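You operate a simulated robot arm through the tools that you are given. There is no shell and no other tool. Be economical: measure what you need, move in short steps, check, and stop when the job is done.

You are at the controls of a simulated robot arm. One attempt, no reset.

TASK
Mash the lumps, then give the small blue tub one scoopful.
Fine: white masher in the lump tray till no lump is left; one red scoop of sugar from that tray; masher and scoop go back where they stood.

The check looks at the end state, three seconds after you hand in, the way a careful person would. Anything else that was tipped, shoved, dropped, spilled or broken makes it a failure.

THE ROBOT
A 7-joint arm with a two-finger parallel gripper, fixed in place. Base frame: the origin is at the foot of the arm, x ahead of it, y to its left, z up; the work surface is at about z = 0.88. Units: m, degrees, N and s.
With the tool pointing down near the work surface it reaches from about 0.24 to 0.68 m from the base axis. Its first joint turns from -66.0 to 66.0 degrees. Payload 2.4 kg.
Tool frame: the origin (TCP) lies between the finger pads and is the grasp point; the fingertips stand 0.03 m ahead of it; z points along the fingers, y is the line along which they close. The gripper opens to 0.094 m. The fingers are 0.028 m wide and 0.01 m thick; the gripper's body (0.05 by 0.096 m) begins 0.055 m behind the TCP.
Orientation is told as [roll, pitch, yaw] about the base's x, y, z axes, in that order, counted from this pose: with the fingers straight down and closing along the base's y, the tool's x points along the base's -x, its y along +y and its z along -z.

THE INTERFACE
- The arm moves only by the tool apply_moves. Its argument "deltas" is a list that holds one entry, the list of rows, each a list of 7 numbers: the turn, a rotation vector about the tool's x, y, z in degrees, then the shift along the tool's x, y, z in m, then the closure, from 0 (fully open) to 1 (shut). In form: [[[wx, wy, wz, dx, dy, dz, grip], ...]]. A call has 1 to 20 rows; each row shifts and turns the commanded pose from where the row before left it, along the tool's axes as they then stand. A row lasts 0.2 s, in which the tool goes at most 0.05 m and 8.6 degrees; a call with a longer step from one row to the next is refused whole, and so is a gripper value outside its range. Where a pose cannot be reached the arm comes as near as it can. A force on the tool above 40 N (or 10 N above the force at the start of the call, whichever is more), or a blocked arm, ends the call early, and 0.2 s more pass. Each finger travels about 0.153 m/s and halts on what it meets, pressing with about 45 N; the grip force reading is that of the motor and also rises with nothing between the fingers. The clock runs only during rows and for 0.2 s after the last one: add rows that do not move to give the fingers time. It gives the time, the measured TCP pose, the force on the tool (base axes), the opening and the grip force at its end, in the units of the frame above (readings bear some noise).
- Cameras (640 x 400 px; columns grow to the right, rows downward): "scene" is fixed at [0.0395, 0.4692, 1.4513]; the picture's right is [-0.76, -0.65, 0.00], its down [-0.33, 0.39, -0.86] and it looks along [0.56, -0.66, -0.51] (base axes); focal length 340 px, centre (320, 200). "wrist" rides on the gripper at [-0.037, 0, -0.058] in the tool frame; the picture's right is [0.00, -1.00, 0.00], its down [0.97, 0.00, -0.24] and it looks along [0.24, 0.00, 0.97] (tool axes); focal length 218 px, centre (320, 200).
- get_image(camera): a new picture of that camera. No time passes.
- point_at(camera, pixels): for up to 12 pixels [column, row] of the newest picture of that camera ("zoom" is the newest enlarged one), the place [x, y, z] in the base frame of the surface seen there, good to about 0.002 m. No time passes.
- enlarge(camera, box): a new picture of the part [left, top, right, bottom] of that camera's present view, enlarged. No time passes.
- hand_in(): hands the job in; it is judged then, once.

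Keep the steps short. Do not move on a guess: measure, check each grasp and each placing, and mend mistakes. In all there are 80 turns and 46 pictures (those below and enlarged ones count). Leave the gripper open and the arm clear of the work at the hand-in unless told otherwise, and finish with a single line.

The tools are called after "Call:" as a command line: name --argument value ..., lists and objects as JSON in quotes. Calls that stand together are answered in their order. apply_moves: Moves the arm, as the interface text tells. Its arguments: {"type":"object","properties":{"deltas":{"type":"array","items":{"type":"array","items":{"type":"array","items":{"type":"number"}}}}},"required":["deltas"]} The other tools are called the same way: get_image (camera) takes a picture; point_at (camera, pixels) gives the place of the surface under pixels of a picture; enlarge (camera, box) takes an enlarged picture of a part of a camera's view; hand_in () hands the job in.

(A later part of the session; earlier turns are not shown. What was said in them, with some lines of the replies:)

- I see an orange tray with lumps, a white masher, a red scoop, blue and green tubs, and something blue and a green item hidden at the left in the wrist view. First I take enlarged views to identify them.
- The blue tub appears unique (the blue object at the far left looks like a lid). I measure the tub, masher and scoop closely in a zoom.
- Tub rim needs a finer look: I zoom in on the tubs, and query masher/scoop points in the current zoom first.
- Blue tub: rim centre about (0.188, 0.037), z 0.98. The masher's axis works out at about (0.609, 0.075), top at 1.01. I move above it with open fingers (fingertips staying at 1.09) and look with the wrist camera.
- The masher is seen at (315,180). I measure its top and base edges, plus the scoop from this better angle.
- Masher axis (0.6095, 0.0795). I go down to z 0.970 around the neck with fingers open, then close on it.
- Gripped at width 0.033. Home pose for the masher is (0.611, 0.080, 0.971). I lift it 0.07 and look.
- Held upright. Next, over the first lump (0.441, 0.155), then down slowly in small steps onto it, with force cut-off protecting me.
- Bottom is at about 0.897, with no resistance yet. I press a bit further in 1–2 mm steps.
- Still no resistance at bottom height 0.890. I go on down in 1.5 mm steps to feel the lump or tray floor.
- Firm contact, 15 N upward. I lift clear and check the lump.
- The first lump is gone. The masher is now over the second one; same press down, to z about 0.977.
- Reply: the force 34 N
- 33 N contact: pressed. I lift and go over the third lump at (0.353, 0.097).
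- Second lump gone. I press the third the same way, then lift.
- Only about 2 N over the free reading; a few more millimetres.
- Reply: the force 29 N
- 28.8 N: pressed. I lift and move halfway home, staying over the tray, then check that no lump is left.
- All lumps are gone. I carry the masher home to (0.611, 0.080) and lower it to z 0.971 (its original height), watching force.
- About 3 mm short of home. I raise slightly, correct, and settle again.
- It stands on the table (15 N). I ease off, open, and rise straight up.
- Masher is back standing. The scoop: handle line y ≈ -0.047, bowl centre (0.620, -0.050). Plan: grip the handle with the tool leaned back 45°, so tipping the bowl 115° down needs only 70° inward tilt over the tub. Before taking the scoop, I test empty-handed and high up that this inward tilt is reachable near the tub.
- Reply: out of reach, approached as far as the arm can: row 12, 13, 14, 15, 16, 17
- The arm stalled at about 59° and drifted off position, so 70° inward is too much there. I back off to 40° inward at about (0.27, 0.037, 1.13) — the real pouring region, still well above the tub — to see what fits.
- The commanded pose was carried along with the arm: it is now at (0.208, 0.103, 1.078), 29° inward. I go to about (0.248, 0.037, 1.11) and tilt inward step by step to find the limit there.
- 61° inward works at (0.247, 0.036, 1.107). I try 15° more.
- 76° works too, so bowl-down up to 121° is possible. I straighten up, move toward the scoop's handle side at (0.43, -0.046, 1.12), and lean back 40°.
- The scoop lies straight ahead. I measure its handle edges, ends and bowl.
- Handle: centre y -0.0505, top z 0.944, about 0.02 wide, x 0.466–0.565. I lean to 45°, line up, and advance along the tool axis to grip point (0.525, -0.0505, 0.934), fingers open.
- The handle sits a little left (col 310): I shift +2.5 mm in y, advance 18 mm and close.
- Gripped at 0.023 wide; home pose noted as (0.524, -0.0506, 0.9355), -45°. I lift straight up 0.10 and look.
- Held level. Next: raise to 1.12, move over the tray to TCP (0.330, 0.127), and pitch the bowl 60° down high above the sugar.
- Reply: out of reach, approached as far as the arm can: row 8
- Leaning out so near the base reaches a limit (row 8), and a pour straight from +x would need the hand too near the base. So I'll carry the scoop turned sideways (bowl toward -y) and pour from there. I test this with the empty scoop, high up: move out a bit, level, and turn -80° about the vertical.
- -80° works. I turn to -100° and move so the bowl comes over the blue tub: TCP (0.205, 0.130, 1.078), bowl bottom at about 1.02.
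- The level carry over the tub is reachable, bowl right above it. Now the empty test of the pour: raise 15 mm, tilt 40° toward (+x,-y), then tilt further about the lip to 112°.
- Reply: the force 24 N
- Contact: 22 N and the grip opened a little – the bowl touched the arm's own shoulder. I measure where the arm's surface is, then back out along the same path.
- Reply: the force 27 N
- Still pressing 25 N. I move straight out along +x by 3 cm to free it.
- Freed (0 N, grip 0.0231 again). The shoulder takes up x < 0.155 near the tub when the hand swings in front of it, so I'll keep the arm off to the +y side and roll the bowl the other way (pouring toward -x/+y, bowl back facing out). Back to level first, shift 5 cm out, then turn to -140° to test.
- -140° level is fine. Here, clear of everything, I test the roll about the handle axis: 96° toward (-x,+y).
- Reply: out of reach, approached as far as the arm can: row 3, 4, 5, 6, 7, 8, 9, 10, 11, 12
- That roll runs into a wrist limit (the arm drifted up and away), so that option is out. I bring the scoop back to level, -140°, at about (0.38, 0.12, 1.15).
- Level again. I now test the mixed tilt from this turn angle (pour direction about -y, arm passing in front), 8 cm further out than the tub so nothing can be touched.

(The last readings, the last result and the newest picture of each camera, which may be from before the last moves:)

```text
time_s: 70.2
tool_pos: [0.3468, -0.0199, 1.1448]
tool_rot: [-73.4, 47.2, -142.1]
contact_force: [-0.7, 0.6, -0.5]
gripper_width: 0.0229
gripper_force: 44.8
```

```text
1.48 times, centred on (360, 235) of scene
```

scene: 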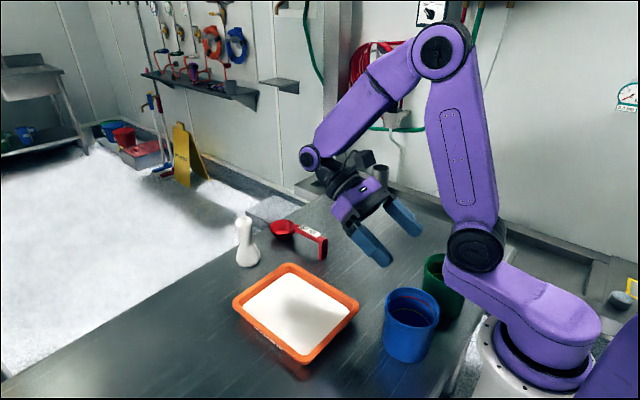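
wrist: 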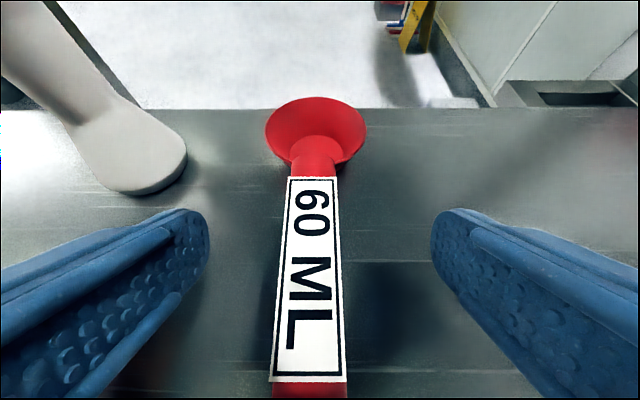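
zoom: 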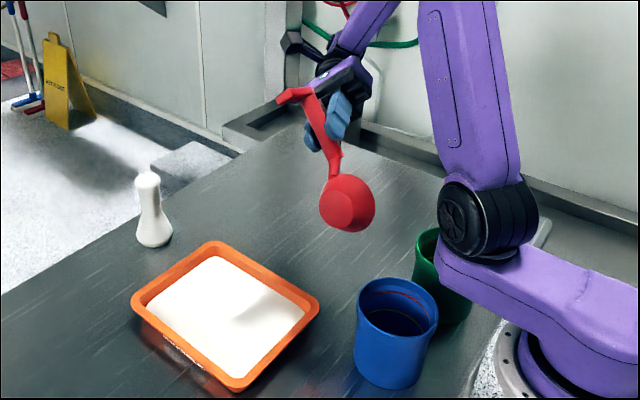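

Full 112° pour tilt reached, with the arm swung to the -y side, away from the tub. I now move this pose 8 cm in and 3.5 cm down over the tub and look.

Call:
apply_moves --deltas '[[[0, 0, 0, -0.0344, -0.0177, 0.0205, 1], [0, 0, 0, -0.0343, -0.0176, 0.0204, 1], [0, 0, 0, 0, 0, 0, 1]]]'

Call:
enlarge --camera "scene" --box '[310, 170, 510, 370]'

```text
time_s: 71.0
tool_pos: [0.2672, -0.0195, 1.1106]
tool_rot: [-73.3, 47.0, -141.9]
contact_force: [0.2, 0.2, -0.8]
gripper_width: 0.023
gripper_force: 44.6
```

```text
2.00 times, centred on (410, 270) of scene
```

zoom: 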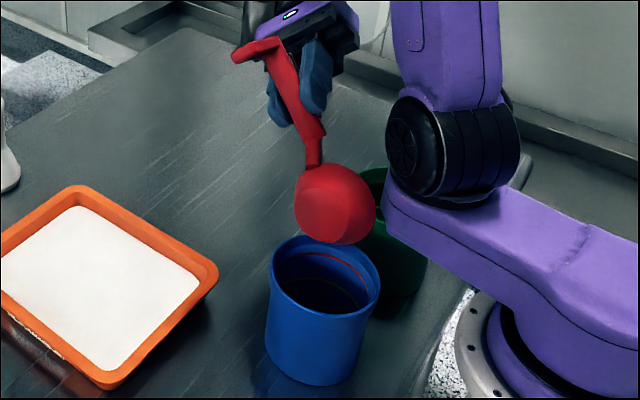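

Call:
point_at --camera "zoom" --pixels '[[335, 241], [310, 232], [365, 232], [298, 200], [373, 205], [325, 210], [340, 180], [388, 210], [390, 190], [315, 160], [285, 75], [405, 250]]'

```text
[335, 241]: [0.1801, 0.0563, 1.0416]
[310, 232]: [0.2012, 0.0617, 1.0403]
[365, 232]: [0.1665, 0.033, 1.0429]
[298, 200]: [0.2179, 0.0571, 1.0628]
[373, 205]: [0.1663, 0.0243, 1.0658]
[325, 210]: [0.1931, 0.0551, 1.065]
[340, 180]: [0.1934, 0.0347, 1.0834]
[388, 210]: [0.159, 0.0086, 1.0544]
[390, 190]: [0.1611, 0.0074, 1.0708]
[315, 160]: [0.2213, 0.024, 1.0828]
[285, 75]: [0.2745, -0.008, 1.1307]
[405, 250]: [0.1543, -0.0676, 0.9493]
```

The bowl spans x 0.166–0.218 while the shoulder front is at 0.160: too tight. I shift 1.2 cm outward, then tilt back to about 64° (where the arm passes closest) and check.

Call:
apply_moves --deltas '[[[0, 0, 0, 0.0065, 0.0087, -0.0051, 1], [-4, -5.657, 4, 0.0119, -0.0026, 0.0082, 1], [-4, -5.657, 4, 0.0119, -0.0026, 0.0082, 1], [-4, -5.657, 4, 0.0119, -0.0026, 0.0082, 1], [-4, -5.657, 4, 0.0119, -0.0026, 0.0082, 1], [-4, -5.657, 4, 0.0119, -0.0026, 0.0082, 1], [-4, -5.657, 4, 0.0119, -0.0026, 0.0082, 1], [0, 0, 0, 0, 0, 0, 1]]]'

Call:
enlarge --camera "scene" --box '[310, 170, 510, 370]'

```text
time_s: 72.8
tool_pos: [0.2863, 0.0635, 1.135]
tool_rot: [-40.0, 8.2, -125.3]
contact_force: [0.5, -1.3, -0.2]
gripper_width: 0.0227
gripper_force: 45.6
```

```text
2.00 times, centred on (410, 270) of scene
```

zoom: 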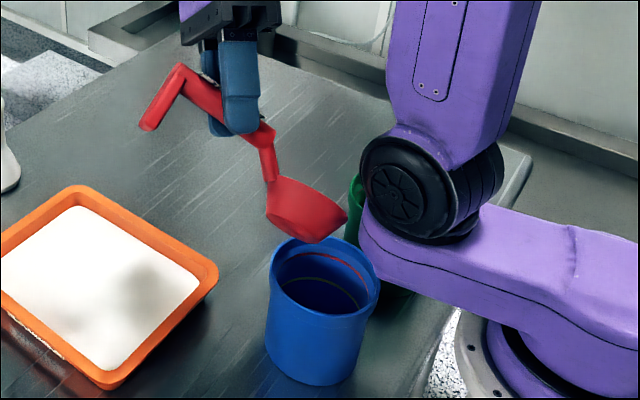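

Call:
point_at --camera "zoom" --pixels '[[345, 222], [343, 208], [320, 240], [330, 235], [270, 212], [275, 185], [300, 205], [362, 225], [365, 200], [272, 240], [375, 280], [295, 240]]'

```text
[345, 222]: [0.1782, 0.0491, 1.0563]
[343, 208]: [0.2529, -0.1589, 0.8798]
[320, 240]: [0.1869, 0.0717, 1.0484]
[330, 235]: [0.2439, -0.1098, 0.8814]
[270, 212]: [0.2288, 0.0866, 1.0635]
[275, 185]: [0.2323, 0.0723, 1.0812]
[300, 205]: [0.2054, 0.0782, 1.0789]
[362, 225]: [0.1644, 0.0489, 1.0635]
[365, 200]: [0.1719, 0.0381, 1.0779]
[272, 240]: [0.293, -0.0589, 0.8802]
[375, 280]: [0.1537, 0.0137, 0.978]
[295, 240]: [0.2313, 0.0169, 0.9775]
```

Clearance to the shoulder is about 1.2 cm and the lip is over the tub; 2 cm lower it will be better still. I reverse to level here and record the pour start pose.

Call:
apply_moves --deltas '[[[-4, -5.657, 4, 0.0119, -0.0026, 0.0082, 1], [-4, -5.657, 4, 0.0119, -0.0026, 0.0082, 1], [-4, -5.657, 4, 0.0119, -0.0026, 0.0082, 1], [-4, -5.657, 4, 0, 0, 0, 1], [-4, -5.657, 4, 0, 0, 0, 1], [-4, -5.657, 4, 0, 0, 0, 1], [-4, -5.657, 4, 0, 0, 0, 1], [-4, -5.657, 4, 0, 0, 0, 1], [0, 0, 0, 0, 0, 0, 1]]]'

Call:
enlarge --camera "scene" --box '[270, 150, 490, 370]'

```text
time_s: 74.8
tool_pos: [0.289, 0.1031, 1.1192]
tool_rot: [-0.2, -44.9, -139.9]
contact_force: [-0.3, 0.2, -0.5]
gripper_width: 0.0229
gripper_force: 45.4
```

```text
1.82 times, centred on (380, 260) of scene
```

zoom: 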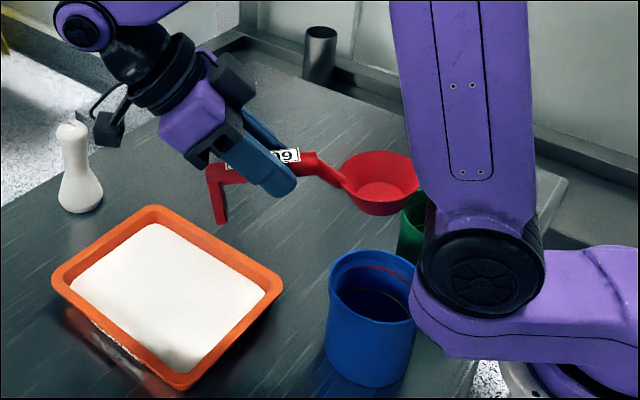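

I check whether the scoop shifted in the grip: measure rim, bowl floor and leg points.

Call:
point_at --camera "zoom" --pixels '[[343, 172], [380, 154], [415, 175], [380, 185], [375, 196], [395, 188], [360, 205], [400, 208], [230, 180], [218, 220], [318, 165], [212, 168]]'

```text
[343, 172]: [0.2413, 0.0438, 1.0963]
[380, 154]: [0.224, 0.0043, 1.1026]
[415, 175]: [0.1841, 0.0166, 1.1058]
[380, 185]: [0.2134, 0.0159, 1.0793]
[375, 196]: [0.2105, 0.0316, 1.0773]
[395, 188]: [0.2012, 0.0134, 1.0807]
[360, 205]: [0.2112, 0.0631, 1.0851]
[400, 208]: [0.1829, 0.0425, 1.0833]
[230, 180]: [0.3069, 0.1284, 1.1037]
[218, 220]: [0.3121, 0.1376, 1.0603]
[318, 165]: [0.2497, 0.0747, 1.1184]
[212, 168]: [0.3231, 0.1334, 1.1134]
```

The bowl has pitched up about 7° in the grip (bowl floor +12 mm); I'll allow for that (bowl pitch = tool pitch + 38°). I'll dig along the tray's diagonal in this same turn. Move to TCP (0.465, 0.173, 1.12) and pitch the bowl to about 60° down.

Call:
apply_moves --deltas '[[[0, 0, 0, 0.0254, 0.0119, -0.0254, 1], [0, 0, 0, 0.0254, 0.0119, -0.0254, 1], [0, 0, 0, 0.0254, 0.0119, -0.0254, 1], [0, 0, 0, 0.0254, 0.0119, -0.0254, 1], [0, 0, 0, 0.0254, 0.0119, -0.0254, 1], [0, 8.4, 0, 0, 0, 0, 1], [0, 8.4, 0, 0, 0, 0, 1], [0, 8.4, 0, 0, 0, 0, 1], [0, 8.4, 0, 0, 0, 0, 1], [0, 8.4, 0, 0, 0, 0, 1], [0, 8.4, 0, 0, 0, 0, 1], [0, 8.4, 0, 0, 0, 0, 1], [0, 8.4, 0, 0, 0, 0, 1], [0, 0, 0, 0, 0, 0, 1]]]'

Call:
enlarge --camera "scene" --box '[200, 170, 400, 370]'

```text
time_s: 77.8
tool_pos: [0.4535, 0.166, 1.1142]
tool_rot: [0.0, 22.5, -140.0]
contact_force: [-1.4, 0.3, -0.9]
gripper_width: 0.0229
gripper_force: 44.9
out of reach, approached as far as the arm can: row 5
```

```text
2.00 times, centred on (300, 270) of scene
```

zoom: 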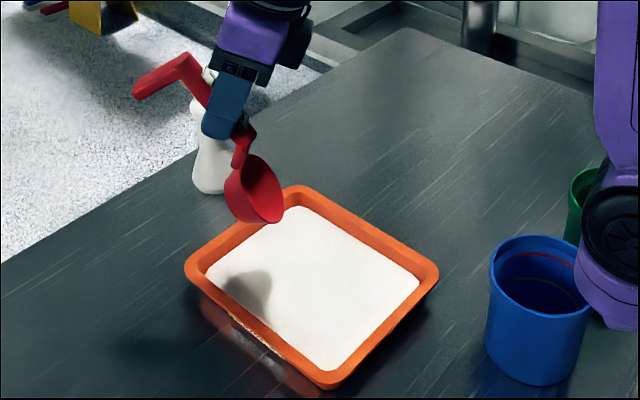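

I check where the lip is now.

Call:
point_at --camera "zoom" --pixels '[[264, 221], [275, 221], [250, 221], [234, 212], [281, 200], [255, 200], [255, 162], [240, 185], [270, 195]]'

```text
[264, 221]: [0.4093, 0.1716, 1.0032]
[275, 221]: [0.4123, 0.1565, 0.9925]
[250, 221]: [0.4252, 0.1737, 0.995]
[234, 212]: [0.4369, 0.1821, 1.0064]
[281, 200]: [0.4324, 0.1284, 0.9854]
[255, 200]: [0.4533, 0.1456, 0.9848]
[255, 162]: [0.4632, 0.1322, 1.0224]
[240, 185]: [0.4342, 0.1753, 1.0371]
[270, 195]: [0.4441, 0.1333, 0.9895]
```

The lip is 0.129 below the TCP and centred; so TCP z 1.019 puts it 2–3 mm above the tray floor. I back 1 cm toward the corner, go down, and push 6 cm along the diagonal.

Call:
apply_moves --deltas '[[[0, 0, 0, 0.0092, 0, 0.0038, 1], [0, 0, 0, -0.0121, 0, 0.0293, 1], [0, 0, 0, -0.0121, 0, 0.0293, 1], [0, 0, 0, -0.0061, 0, 0.0146, 1], [0, 0, 0, -0.0061, 0, 0.0146, 1], [0, 0, 0, 0, 0, 0, 1], [0, 0, 0, -0.0092, 0, -0.0038, 1], [0, 0, 0, -0.0092, 0, -0.0038, 1], [0, 0, 0, -0.0092, 0, -0.0038, 1], [0, 0, 0, -0.0092, 0, -0.0038, 1], [0, 0, 0, -0.0092, 0, -0.0038, 1], [0, 0, 0, -0.0092, 0, -0.0038, 1], [0, 0, 0, 0, 0, 0, 1]]]'

Call:
enlarge --camera "scene" --box '[200, 170, 400, 370]'

```text
time_s: 80.6
tool_pos: [0.4182, 0.1334, 1.0223]
tool_rot: [0.1, 22.8, -140.0]
contact_force: [5.3, 5.0, 32.4]
gripper_width: 0.0229
gripper_force: 44.7
```

```text
2.00 times, centred on (300, 270) of scene
```

zoom: 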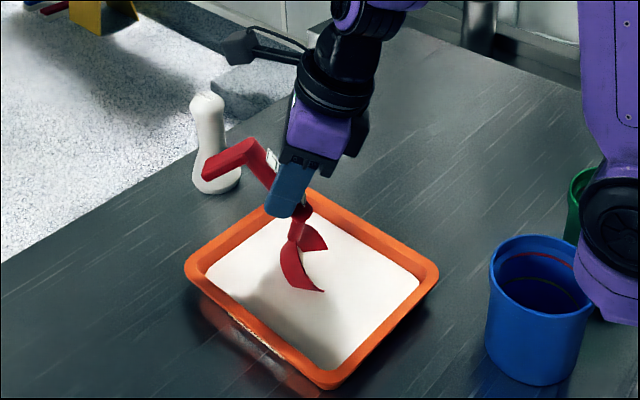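

The bowl is scraping the tray floor (32 N), tray unmoved. I ease up 5 mm, then curl the bowl up while advancing the last few cm, and lift it out level.

Call:
apply_moves --deltas '[[[0, 0, 0, 0.0019, 0, -0.0046, 1], [0, -7.5, 0, 0.0066, 0, 0.0057, 1], [0, -7.5, 0, 0.0073, 0, 0.0048, 1], [0, -7.5, 0, 0.0052, 0, 0.0079, 1], [0, -7.5, 0, 0.0062, 0, 0.0071, 1], [0, -5, 0, 0.0041, 0, 0.0064, 1], [0, -5, 0, 0.0046, 0, 0.006, 1], [0, 0, 0, 0, 0, 0, 1], [0, -5, 0, -0.0011, 0, -0.0156, 1], [0, -5, 0, -0.0024, 0, -0.0154, 1], [0, -5, 0, -0.0038, 0, -0.0152, 1], [0, -5, 0, -0.0051, 0, -0.0148, 1], [0, 0, 0, 0, 0, 0, 1]]]'

Call:
enlarge --camera "scene" --box '[210, 190, 370, 370]'

```text
time_s: 83.4
tool_pos: [0.4525, 0.1652, 1.0542]
tool_rot: [-0.2, -37.7, -139.7]
contact_force: [1.1, -1.2, -1.9]
gripper_width: 0.0227
gripper_force: 44.9
```

```text
2.22 times, centred on (290, 280) of scene
```

zoom: 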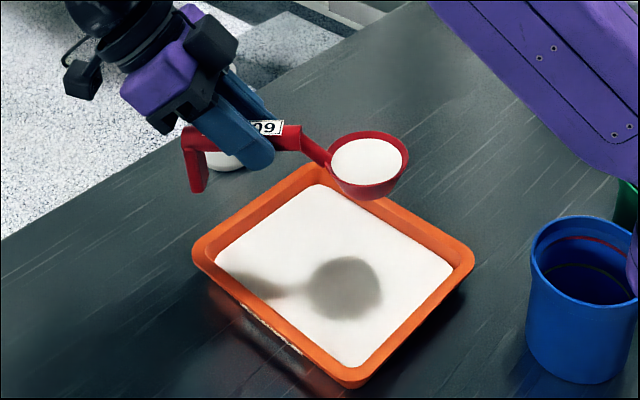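

The scoop is full and held level. I check fill height and levelness.

Call:
point_at --camera "zoom" --pixels '[[335, 155], [367, 135], [403, 160], [365, 182], [367, 160], [345, 160], [390, 160], [367, 145], [367, 172], [200, 188], [190, 135], [368, 195]]'

```text
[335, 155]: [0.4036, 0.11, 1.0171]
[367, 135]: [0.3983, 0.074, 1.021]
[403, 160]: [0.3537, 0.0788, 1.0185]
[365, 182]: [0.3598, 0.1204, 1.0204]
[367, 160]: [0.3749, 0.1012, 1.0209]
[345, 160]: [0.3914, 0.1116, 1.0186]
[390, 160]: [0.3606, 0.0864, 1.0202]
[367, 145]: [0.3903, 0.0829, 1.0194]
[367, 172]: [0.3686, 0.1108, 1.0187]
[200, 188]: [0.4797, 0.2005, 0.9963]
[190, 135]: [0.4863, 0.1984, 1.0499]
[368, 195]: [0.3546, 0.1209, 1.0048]
```

Level, brim-full, rim z 1.02. I rise and carry it slowly to the pour start (0.2875, 0.099, 1.10), keeping it level.

Call:
apply_moves --deltas '[[[0, 0, 0, -0.007, 0, -0.0091, 1], [0, 0, 0, -0.007, 0, -0.0091, 1], [0, 0, 0, -0.007, 0, -0.0091, 1], [0, 0, 0, -0.007, 0, -0.0091, 1], [0, 0, 0, -0.0067, -0.0028, 0.0052, 1], [0, 0, 0, -0.0127, -0.0053, 0.0098, 1], [0, 0, 0, -0.0127, -0.0053, 0.0098, 1], [0, 0, 0, -0.0127, -0.0053, 0.0098, 1], [0, 0, 0, -0.0127, -0.0053, 0.0098, 1], [0, 0, 0, -0.0127, -0.0053, 0.0098, 1], [0, 0, 0, -0.0127, -0.0053, 0.0098, 1], [0, 0, 0, -0.0127, -0.0053, 0.0098, 1], [0, 0, 0, -0.0127, -0.0053, 0.0098, 1], [0, 0, 0, -0.0127, -0.0053, 0.0098, 1], [0, 0, 0, -0.0127, -0.0053, 0.0098, 1], [0, 0, 0, 0, 0, 0, 1]]]'

Call:
enlarge --camera "scene" --box '[300, 180, 480, 370]'

```text
time_s: 86.8
tool_pos: [0.288, 0.1006, 1.0978]
tool_rot: [-0.2, -37.7, -139.8]
contact_force: [1.3, 0.0, -1.1]
gripper_width: 0.0228
gripper_force: 45.3
```

```text
2.11 times, centred on (390, 275) of scene
```

zoom: 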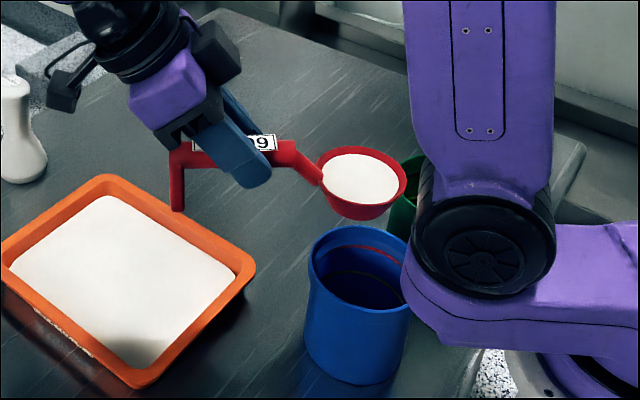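

Call:
point_at --camera "zoom" --pixels '[[320, 175], [360, 148], [404, 185], [362, 203], [360, 178], [312, 250], [360, 228], [408, 295], [345, 306], [418, 235], [413, 265]]'

```text
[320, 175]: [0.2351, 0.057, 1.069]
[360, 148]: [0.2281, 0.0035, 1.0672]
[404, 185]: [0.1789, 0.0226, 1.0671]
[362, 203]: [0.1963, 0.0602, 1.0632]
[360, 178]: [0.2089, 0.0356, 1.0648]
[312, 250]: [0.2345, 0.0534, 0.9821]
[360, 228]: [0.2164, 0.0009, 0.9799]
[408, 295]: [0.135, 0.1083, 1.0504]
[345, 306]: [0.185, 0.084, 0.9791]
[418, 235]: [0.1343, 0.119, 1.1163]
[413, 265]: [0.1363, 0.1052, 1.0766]
```

Bowl centre is (0.208, 0.034), so the pouring lip would start over the tub's far wall. I shift +3.7 cm in y so the lip is over the tub's middle, then tilt about the lip, lowering it to about 1.01; first to 40°.

Call:
apply_moves --deltas '[[[0, 0, 0, 0.0095, -0.0144, -0.0074, 1], [0, 0, 0, 0.0095, -0.0144, -0.0074, 1], [0, 0, 0, 0, 0, 0, 1], [4.475, 5.657, -3.46, -0.0058, 0.0039, -0.0012, 1], [4.475, 5.657, -3.46, -0.0067, 0.0049, -0.0007, 1], [4.475, 5.657, -3.46, -0.0076, 0.0058, -0.0005, 1], [4.475, 5.657, -3.46, -0.0087, 0.0067, -0.0004, 1], [4.475, 5.657, -3.46, -0.0098, 0.0076, -0.0004, 1], [0, 0, 0, 0, 0, 0, 1]]]'

Call:
enlarge --camera "scene" --box '[300, 180, 480, 370]'

```text
time_s: 88.8
tool_pos: [0.2835, 0.0925, 1.1091]
tool_rot: [-27.3, -5.9, -129.2]
contact_force: [0.1, -0.5, -1.4]
gripper_width: 0.0227
gripper_force: 45.1
```

```text
2.11 times, centred on (390, 275) of scene
```

zoom: 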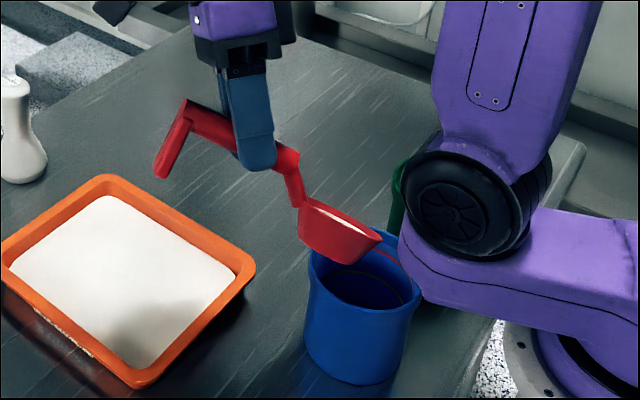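

Call:
point_at --camera "zoom" --pixels '[[378, 240], [370, 258], [350, 262], [300, 230], [335, 215], [403, 250], [404, 225], [410, 200]]'

```text
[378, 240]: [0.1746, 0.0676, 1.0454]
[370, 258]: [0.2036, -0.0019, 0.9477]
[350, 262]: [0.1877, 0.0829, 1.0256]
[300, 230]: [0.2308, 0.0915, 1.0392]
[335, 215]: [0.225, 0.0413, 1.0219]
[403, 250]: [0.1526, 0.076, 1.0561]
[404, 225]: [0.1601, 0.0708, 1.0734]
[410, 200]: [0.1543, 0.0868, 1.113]
```

The lip is over the tub and the gap to the shoulder is about 1.5 cm. I continue tilting about the lip to 112°, hold a moment.

Call:
apply_moves --deltas '[[[4.475, 5.657, -3.46, -0.0115, 0.0034, -0.0094, 1], [4.475, 5.657, -3.46, -0.0115, 0.0034, -0.0094, 1], [4.475, 5.657, -3.46, -0.0115, 0.0034, -0.0094, 1], [4.475, 5.657, -3.46, -0.0115, 0.0034, -0.0094, 1], [4.475, 5.657, -3.46, -0.0115, 0.0034, -0.0094, 1], [4.475, 5.657, -3.46, -0.0115, 0.0034, -0.0094, 1], [4.475, 5.657, -3.46, -0.0115, 0.0034, -0.0094, 1], [4.475, 5.657, -3.46, -0.0115, 0.0034, -0.0094, 1], [4.475, 5.657, -3.46, -0.0115, 0.0034, -0.0094, 1], [0, 0, 0, 0, 0, 0, 1], [0, 0, 0, 0, 0, 0, 1], [0, 0, 0, 0, 0, 0, 1]]]'

Call:
enlarge --camera "scene" --box '[300, 180, 480, 370]'

```text
time_s: 91.4
tool_pos: [0.2719, -0.0365, 1.1093]
tool_rot: [-81.1, 48.5, -152.5]
contact_force: [-0.8, 0.0, -0.3]
gripper_width: 0.0228
gripper_force: 45.0
```

```text
2.11 times, centred on (390, 275) of scene
```

zoom: 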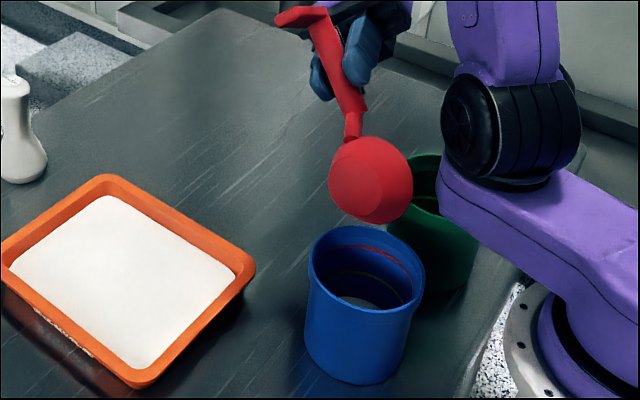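

Sugar is visible in the tub. I tilt 14° more with a short hold to empty it fully, then reverse.

Call:
apply_moves --deltas '[[[3.9, 4.95, -3.03, -0.01, 0.003, -0.0082, 1], [3.9, 4.95, -3.03, -0.01, 0.003, -0.0082, 1], [0, 0, 0, 0, 0, 0, 1], [0, 0, 0, 0, 0, 0, 1], [0, 0, 0, 0, 0, 0, 1], [-3.9, -4.95, 3.03, 0.01, -0.003, 0.0082, 1], [-3.9, -4.95, 3.03, 0.01, -0.003, 0.0082, 1], [-4.475, -5.657, 3.46, 0.0115, -0.0034, 0.0094, 1], [-4.475, -5.657, 3.46, 0.0115, -0.0034, 0.0094, 1], [-4.475, -5.657, 3.46, 0.0115, -0.0034, 0.0094, 1], [-4.475, -5.657, 3.46, 0.0115, -0.0034, 0.0094, 1], [-4.475, -5.657, 3.46, 0.0115, -0.0034, 0.0094, 1], [-4.475, -5.657, 3.46, 0.0115, -0.0034, 0.0094, 1], [-4.475, -5.657, 3.46, 0.0115, -0.0034, 0.0094, 1], [-4.475, -5.657, 3.46, 0.0115, -0.0034, 0.0094, 1], [-4.475, -5.657, 3.46, 0.0115, -0.0034, 0.0094, 1], [0, 0, 0, 0, 0, 0, 1]]]'

```text
time_s: 95.0
tool_pos: [0.2827, 0.0889, 1.1312]
tool_rot: [-27.1, -6.2, -129.2]
contact_force: [0.6, 0.2, -0.2]
gripper_width: 0.023
gripper_force: 44.4
```

Back at 40° tilt, no contact. I reverse the rest to level and look into the bowl and tub.

Call:
apply_moves --deltas '[[[-4.475, -5.657, 3.46, 0.0098, -0.0076, 0.0004, 1], [-4.475, -5.657, 3.46, 0.0087, -0.0067, 0.0004, 1], [-4.475, -5.657, 3.46, 0.0076, -0.0058, 0.0005, 1], [-4.475, -5.657, 3.46, 0.0067, -0.0049, 0.0007, 1], [-4.475, -5.657, 3.46, 0.0058, -0.0039, 0.0012, 1], [0, 0, 0, 0, 0, 0, 1]]]'

Call:
enlarge --camera "scene" --box '[260, 180, 480, 370]'

```text
time_s: 96.4
tool_pos: [0.2877, 0.1352, 1.125]
tool_rot: [0.0, -37.7, -139.9]
contact_force: [0.4, -0.3, 0.3]
gripper_width: 0.023
gripper_force: 44.8
```

```text
2.11 times, centred on (370, 275) of scene
```

zoom: 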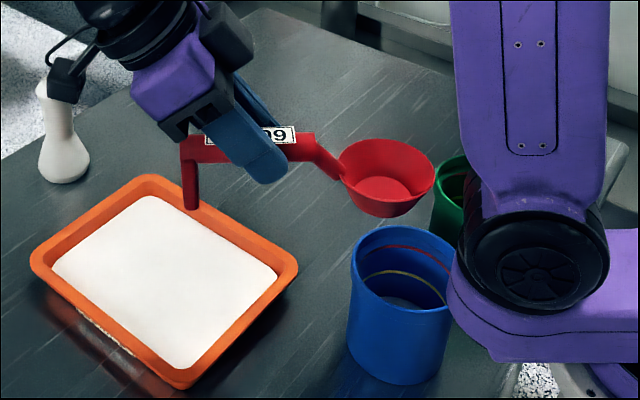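

Scoop empty, sugar in the tub, nothing spilled. I carry the scoop away to (0.42, 0.115) and turn it back +136°.

Call:
apply_moves --deltas '[[[0, 0, 0, 0.0229, 0.033, -0.0177, 1], [0, 0, 0, 0.0229, 0.033, -0.0177, 1], [0, 0, 0, 0.0229, 0.033, -0.0177, 1], [-4.9, 0, -6.33, 0, 0, 0, 1], [-4.9, 0, -6.33, 0, 0, 0, 1], [-4.9, 0, -6.33, 0, 0, 0, 1], [-4.9, 0, -6.33, 0, 0, 0, 1], [-4.9, 0, -6.33, 0, 0, 0, 1], [-4.9, 0, -6.33, 0, 0, 0, 1], [-4.9, 0, -6.33, 0, 0, 0, 1], [-4.9, 0, -6.33, 0, 0, 0, 1], [-4.9, 0, -6.33, 0, 0, 0, 1], [-4.9, 0, -6.33, 0, 0, 0, 1], [-4.9, 0, -6.33, 0, 0, 0, 1], [-4.9, 0, -6.33, 0, 0, 0, 1], [-4.9, 0, -6.33, 0, 0, 0, 1], [-4.9, 0, -6.33, 0, 0, 0, 1], [-4.9, 0, -6.33, 0, 0, 0, 1], [-4.9, 0, -6.33, 0, 0, 0, 1], [-4.9, 0, -6.33, 0, 0, 0, 1]]]'

```text
time_s: 100.6
tool_pos: [0.4172, 0.1166, 1.1251]
tool_rot: [0.3, -37.8, -3.8]
contact_force: [0.2, 0.1, 0.0]
gripper_width: 0.0228
gripper_force: 45.1
```

I finish the turn, move at height over the scoop's spot, and lower to 1.05 to look.

Call:
apply_moves --deltas '[[[-2.35, 0, -3.0, 0, 0, 0, 1], [0, 0, 0, -0.0166, -0.0334, 0.0129, 1], [0, 0, 0, -0.0166, -0.0334, 0.0129, 1], [0, 0, 0, -0.0166, -0.0334, 0.0129, 1], [0, 0, 0, -0.0166, -0.0334, 0.0129, 1], [0, 0, 0, -0.0166, -0.0334, 0.0129, 1], [0, 0, 0, 0.0214, 0, 0.0277, 1], [0, 0, 0, 0.0214, 0, 0.0277, 1], [0, 0, 0, 0, 0, 0, 1]]]'

Call:
enlarge --camera "scene" --box '[210, 150, 370, 270]'

```text
time_s: 102.6
tool_pos: [0.5239, -0.054, 1.0545]
tool_rot: [0.3, -37.8, -0.3]
contact_force: [0.3, 0.3, -0.7]
gripper_width: 0.0228
gripper_force: 45.6
```

```text
3.33 times, centred on (290, 210) of scene
```

zoom: 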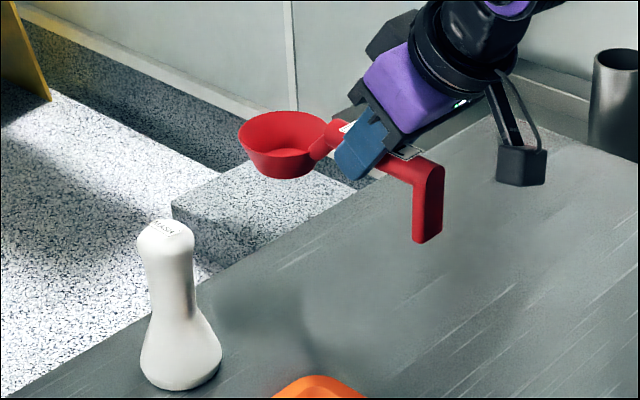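

Call:
point_at --camera "zoom" --pixels '[[240, 135], [285, 113], [322, 125], [285, 150], [275, 168], [300, 165], [418, 175], [432, 172], [420, 238], [436, 235], [300, 145], [265, 155]]'

```text
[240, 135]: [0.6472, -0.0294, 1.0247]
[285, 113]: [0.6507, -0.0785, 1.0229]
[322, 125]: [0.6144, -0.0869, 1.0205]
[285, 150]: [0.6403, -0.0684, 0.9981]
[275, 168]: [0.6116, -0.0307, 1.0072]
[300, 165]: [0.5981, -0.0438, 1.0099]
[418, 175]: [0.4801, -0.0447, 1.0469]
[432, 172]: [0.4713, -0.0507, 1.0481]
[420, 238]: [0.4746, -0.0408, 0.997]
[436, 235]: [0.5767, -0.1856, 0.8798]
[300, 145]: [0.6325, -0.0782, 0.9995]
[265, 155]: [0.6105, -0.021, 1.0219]
```

Level, but about 5 mm too far in x and 4 mm off in y compared with the original bowl centre (0.620, -0.050). I correct and lower 11 cm, slowing at the end.

Call:
apply_moves --deltas '[[[0, 0, 0, 0.0044, 0.0042, -0.0034, 1], [0, 0, 0, 0.0184, 0, 0.0237, 1], [0, 0, 0, 0.0184, 0, 0.0237, 1], [0, 0, 0, 0.0184, 0, 0.0237, 1], [0, 0, 0, 0.0073, 0, 0.0095, 1], [0, 0, 0, 0.0031, 0, 0.004, 1], [0, 0, 0, 0.0018, 0, 0.0024, 1], [0, 0, 0, 0, 0, 0, 1]]]'

Call:
enlarge --camera "scene" --box '[225, 195, 345, 270]'

```text
time_s: 104.4
tool_pos: [0.5184, -0.0471, 0.9436]
tool_rot: [0.3, -37.7, -0.1]
contact_force: [-1.2, -0.1, -0.3]
gripper_width: 0.0229
gripper_force: 45.4
```

```text
5.33 times, centred on (285, 232) of scene
```

zoom: 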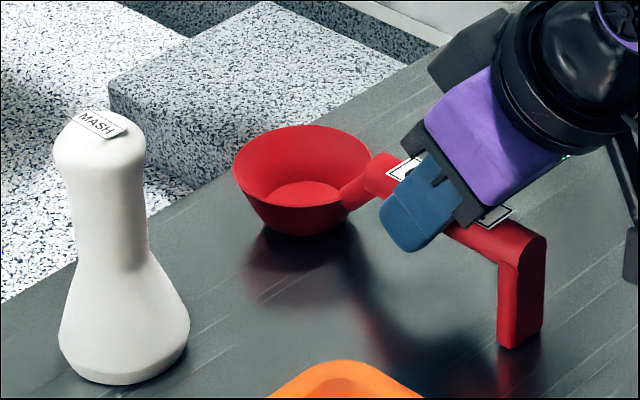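

Compared with the original same-crop picture, the leg is in place and the bowl is about 3–4 mm high. I pitch it 2° down and lower in 1 mm steps to feel the table.

Call:
apply_moves --deltas '[[[0, 1, 0, 0, 0, 0, 1], [0, 1, 0, 0.0006, 0, 0.0008, 1], [0, 0, 0, 0.0006, 0, 0.0008, 1], [0, 0, 0, 0.0006, 0, 0.0008, 1], [0, 0, 0, 0, 0, 0, 1]]]'

```text
time_s: 105.6
tool_pos: [0.5182, -0.0473, 0.9439]
tool_rot: [0.2, -36.0, -0.1]
contact_force: [-1.3, 0.6, 12.5]
gripper_width: 0.0229
gripper_force: 45.3
```

12.5 N: it touches the table. I check the picture before releasing.

Call:
enlarge --camera "scene" --box '[225, 195, 345, 270]'

```text
5.33 times, centred on (285, 232) of scene
```

zoom: 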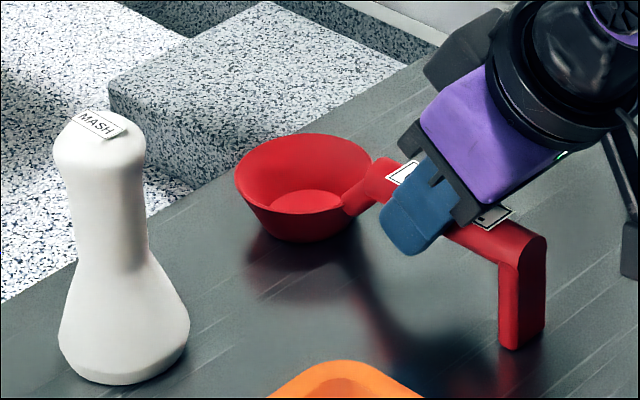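

The picture now matches the original to 1–2 pixels. I ease off slightly, open, and back out along the tool axis.

Call:
apply_moves --deltas '[[[0, 0, 0, -0.0009, 0, -0.0012, 1], [0, 0, 0, 0, 0, 0, 0.8], [0, 0, 0, 0, 0, 0, 0.6], [0, 0, 0, 0, 0, 0, 0.3], [0, 0, 0, 0, 0, 0, 0], [0, 0, 0, 0, 0, 0, 0], [0, 0, 0, 0, 0, -0.02, 0], [0, 0, 0, 0, 0, -0.03, 0], [0, 0, 0, 0, 0, -0.04, 0], [0, 0, 0, 0, 0, -0.04, 0], [0, 0, 0, -0.03, 0, -0.035, 0], [0, 0, 0, -0.03, 0, -0.035, 0], [0, 0, 0, -0.03, 0, -0.035, 0], [0, 0, 0, 0, 0, 0, 0]]]'

Call:
get_image --camera "scene"

Call:
enlarge --camera "scene" --box '[200, 190, 480, 375]'

```text
time_s: 108.6
tool_pos: [0.4495, -0.0461, 1.1872]
tool_rot: [0.2, -35.8, -0.2]
contact_force: [-0.1, 0.6, -0.3]
gripper_width: 0.094
gripper_force: 0.0
```

```text
5 pictures are left
```

scene: 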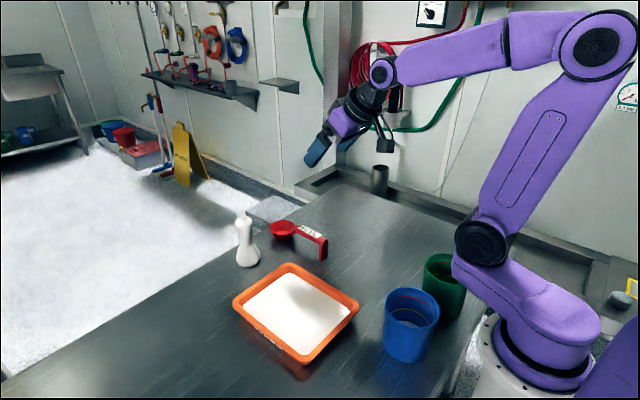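

```text
2.16 times, centred on (340, 282) of scene
```

zoom: 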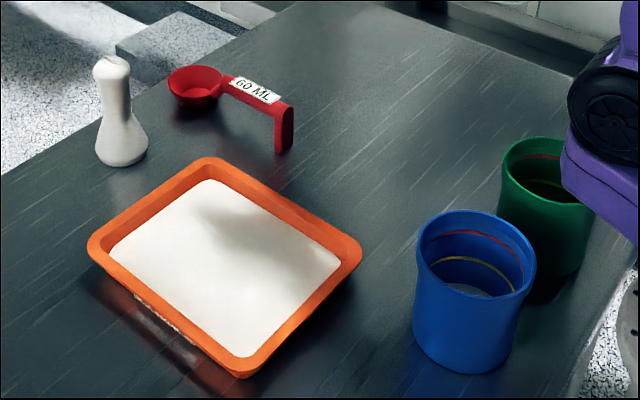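

Everything stands as it did at the start. The tray has no lumps, the blue tub holds one scoop of sugar, the table is clean, and the gripper is open and clear. I hand in.

Call:
hand_in

```text
The job is handed in.
```

The lumps are mashed, the small blue tub has one level red scoop of sugar, and the masher and scoop are back where they stood, with no spills seen.
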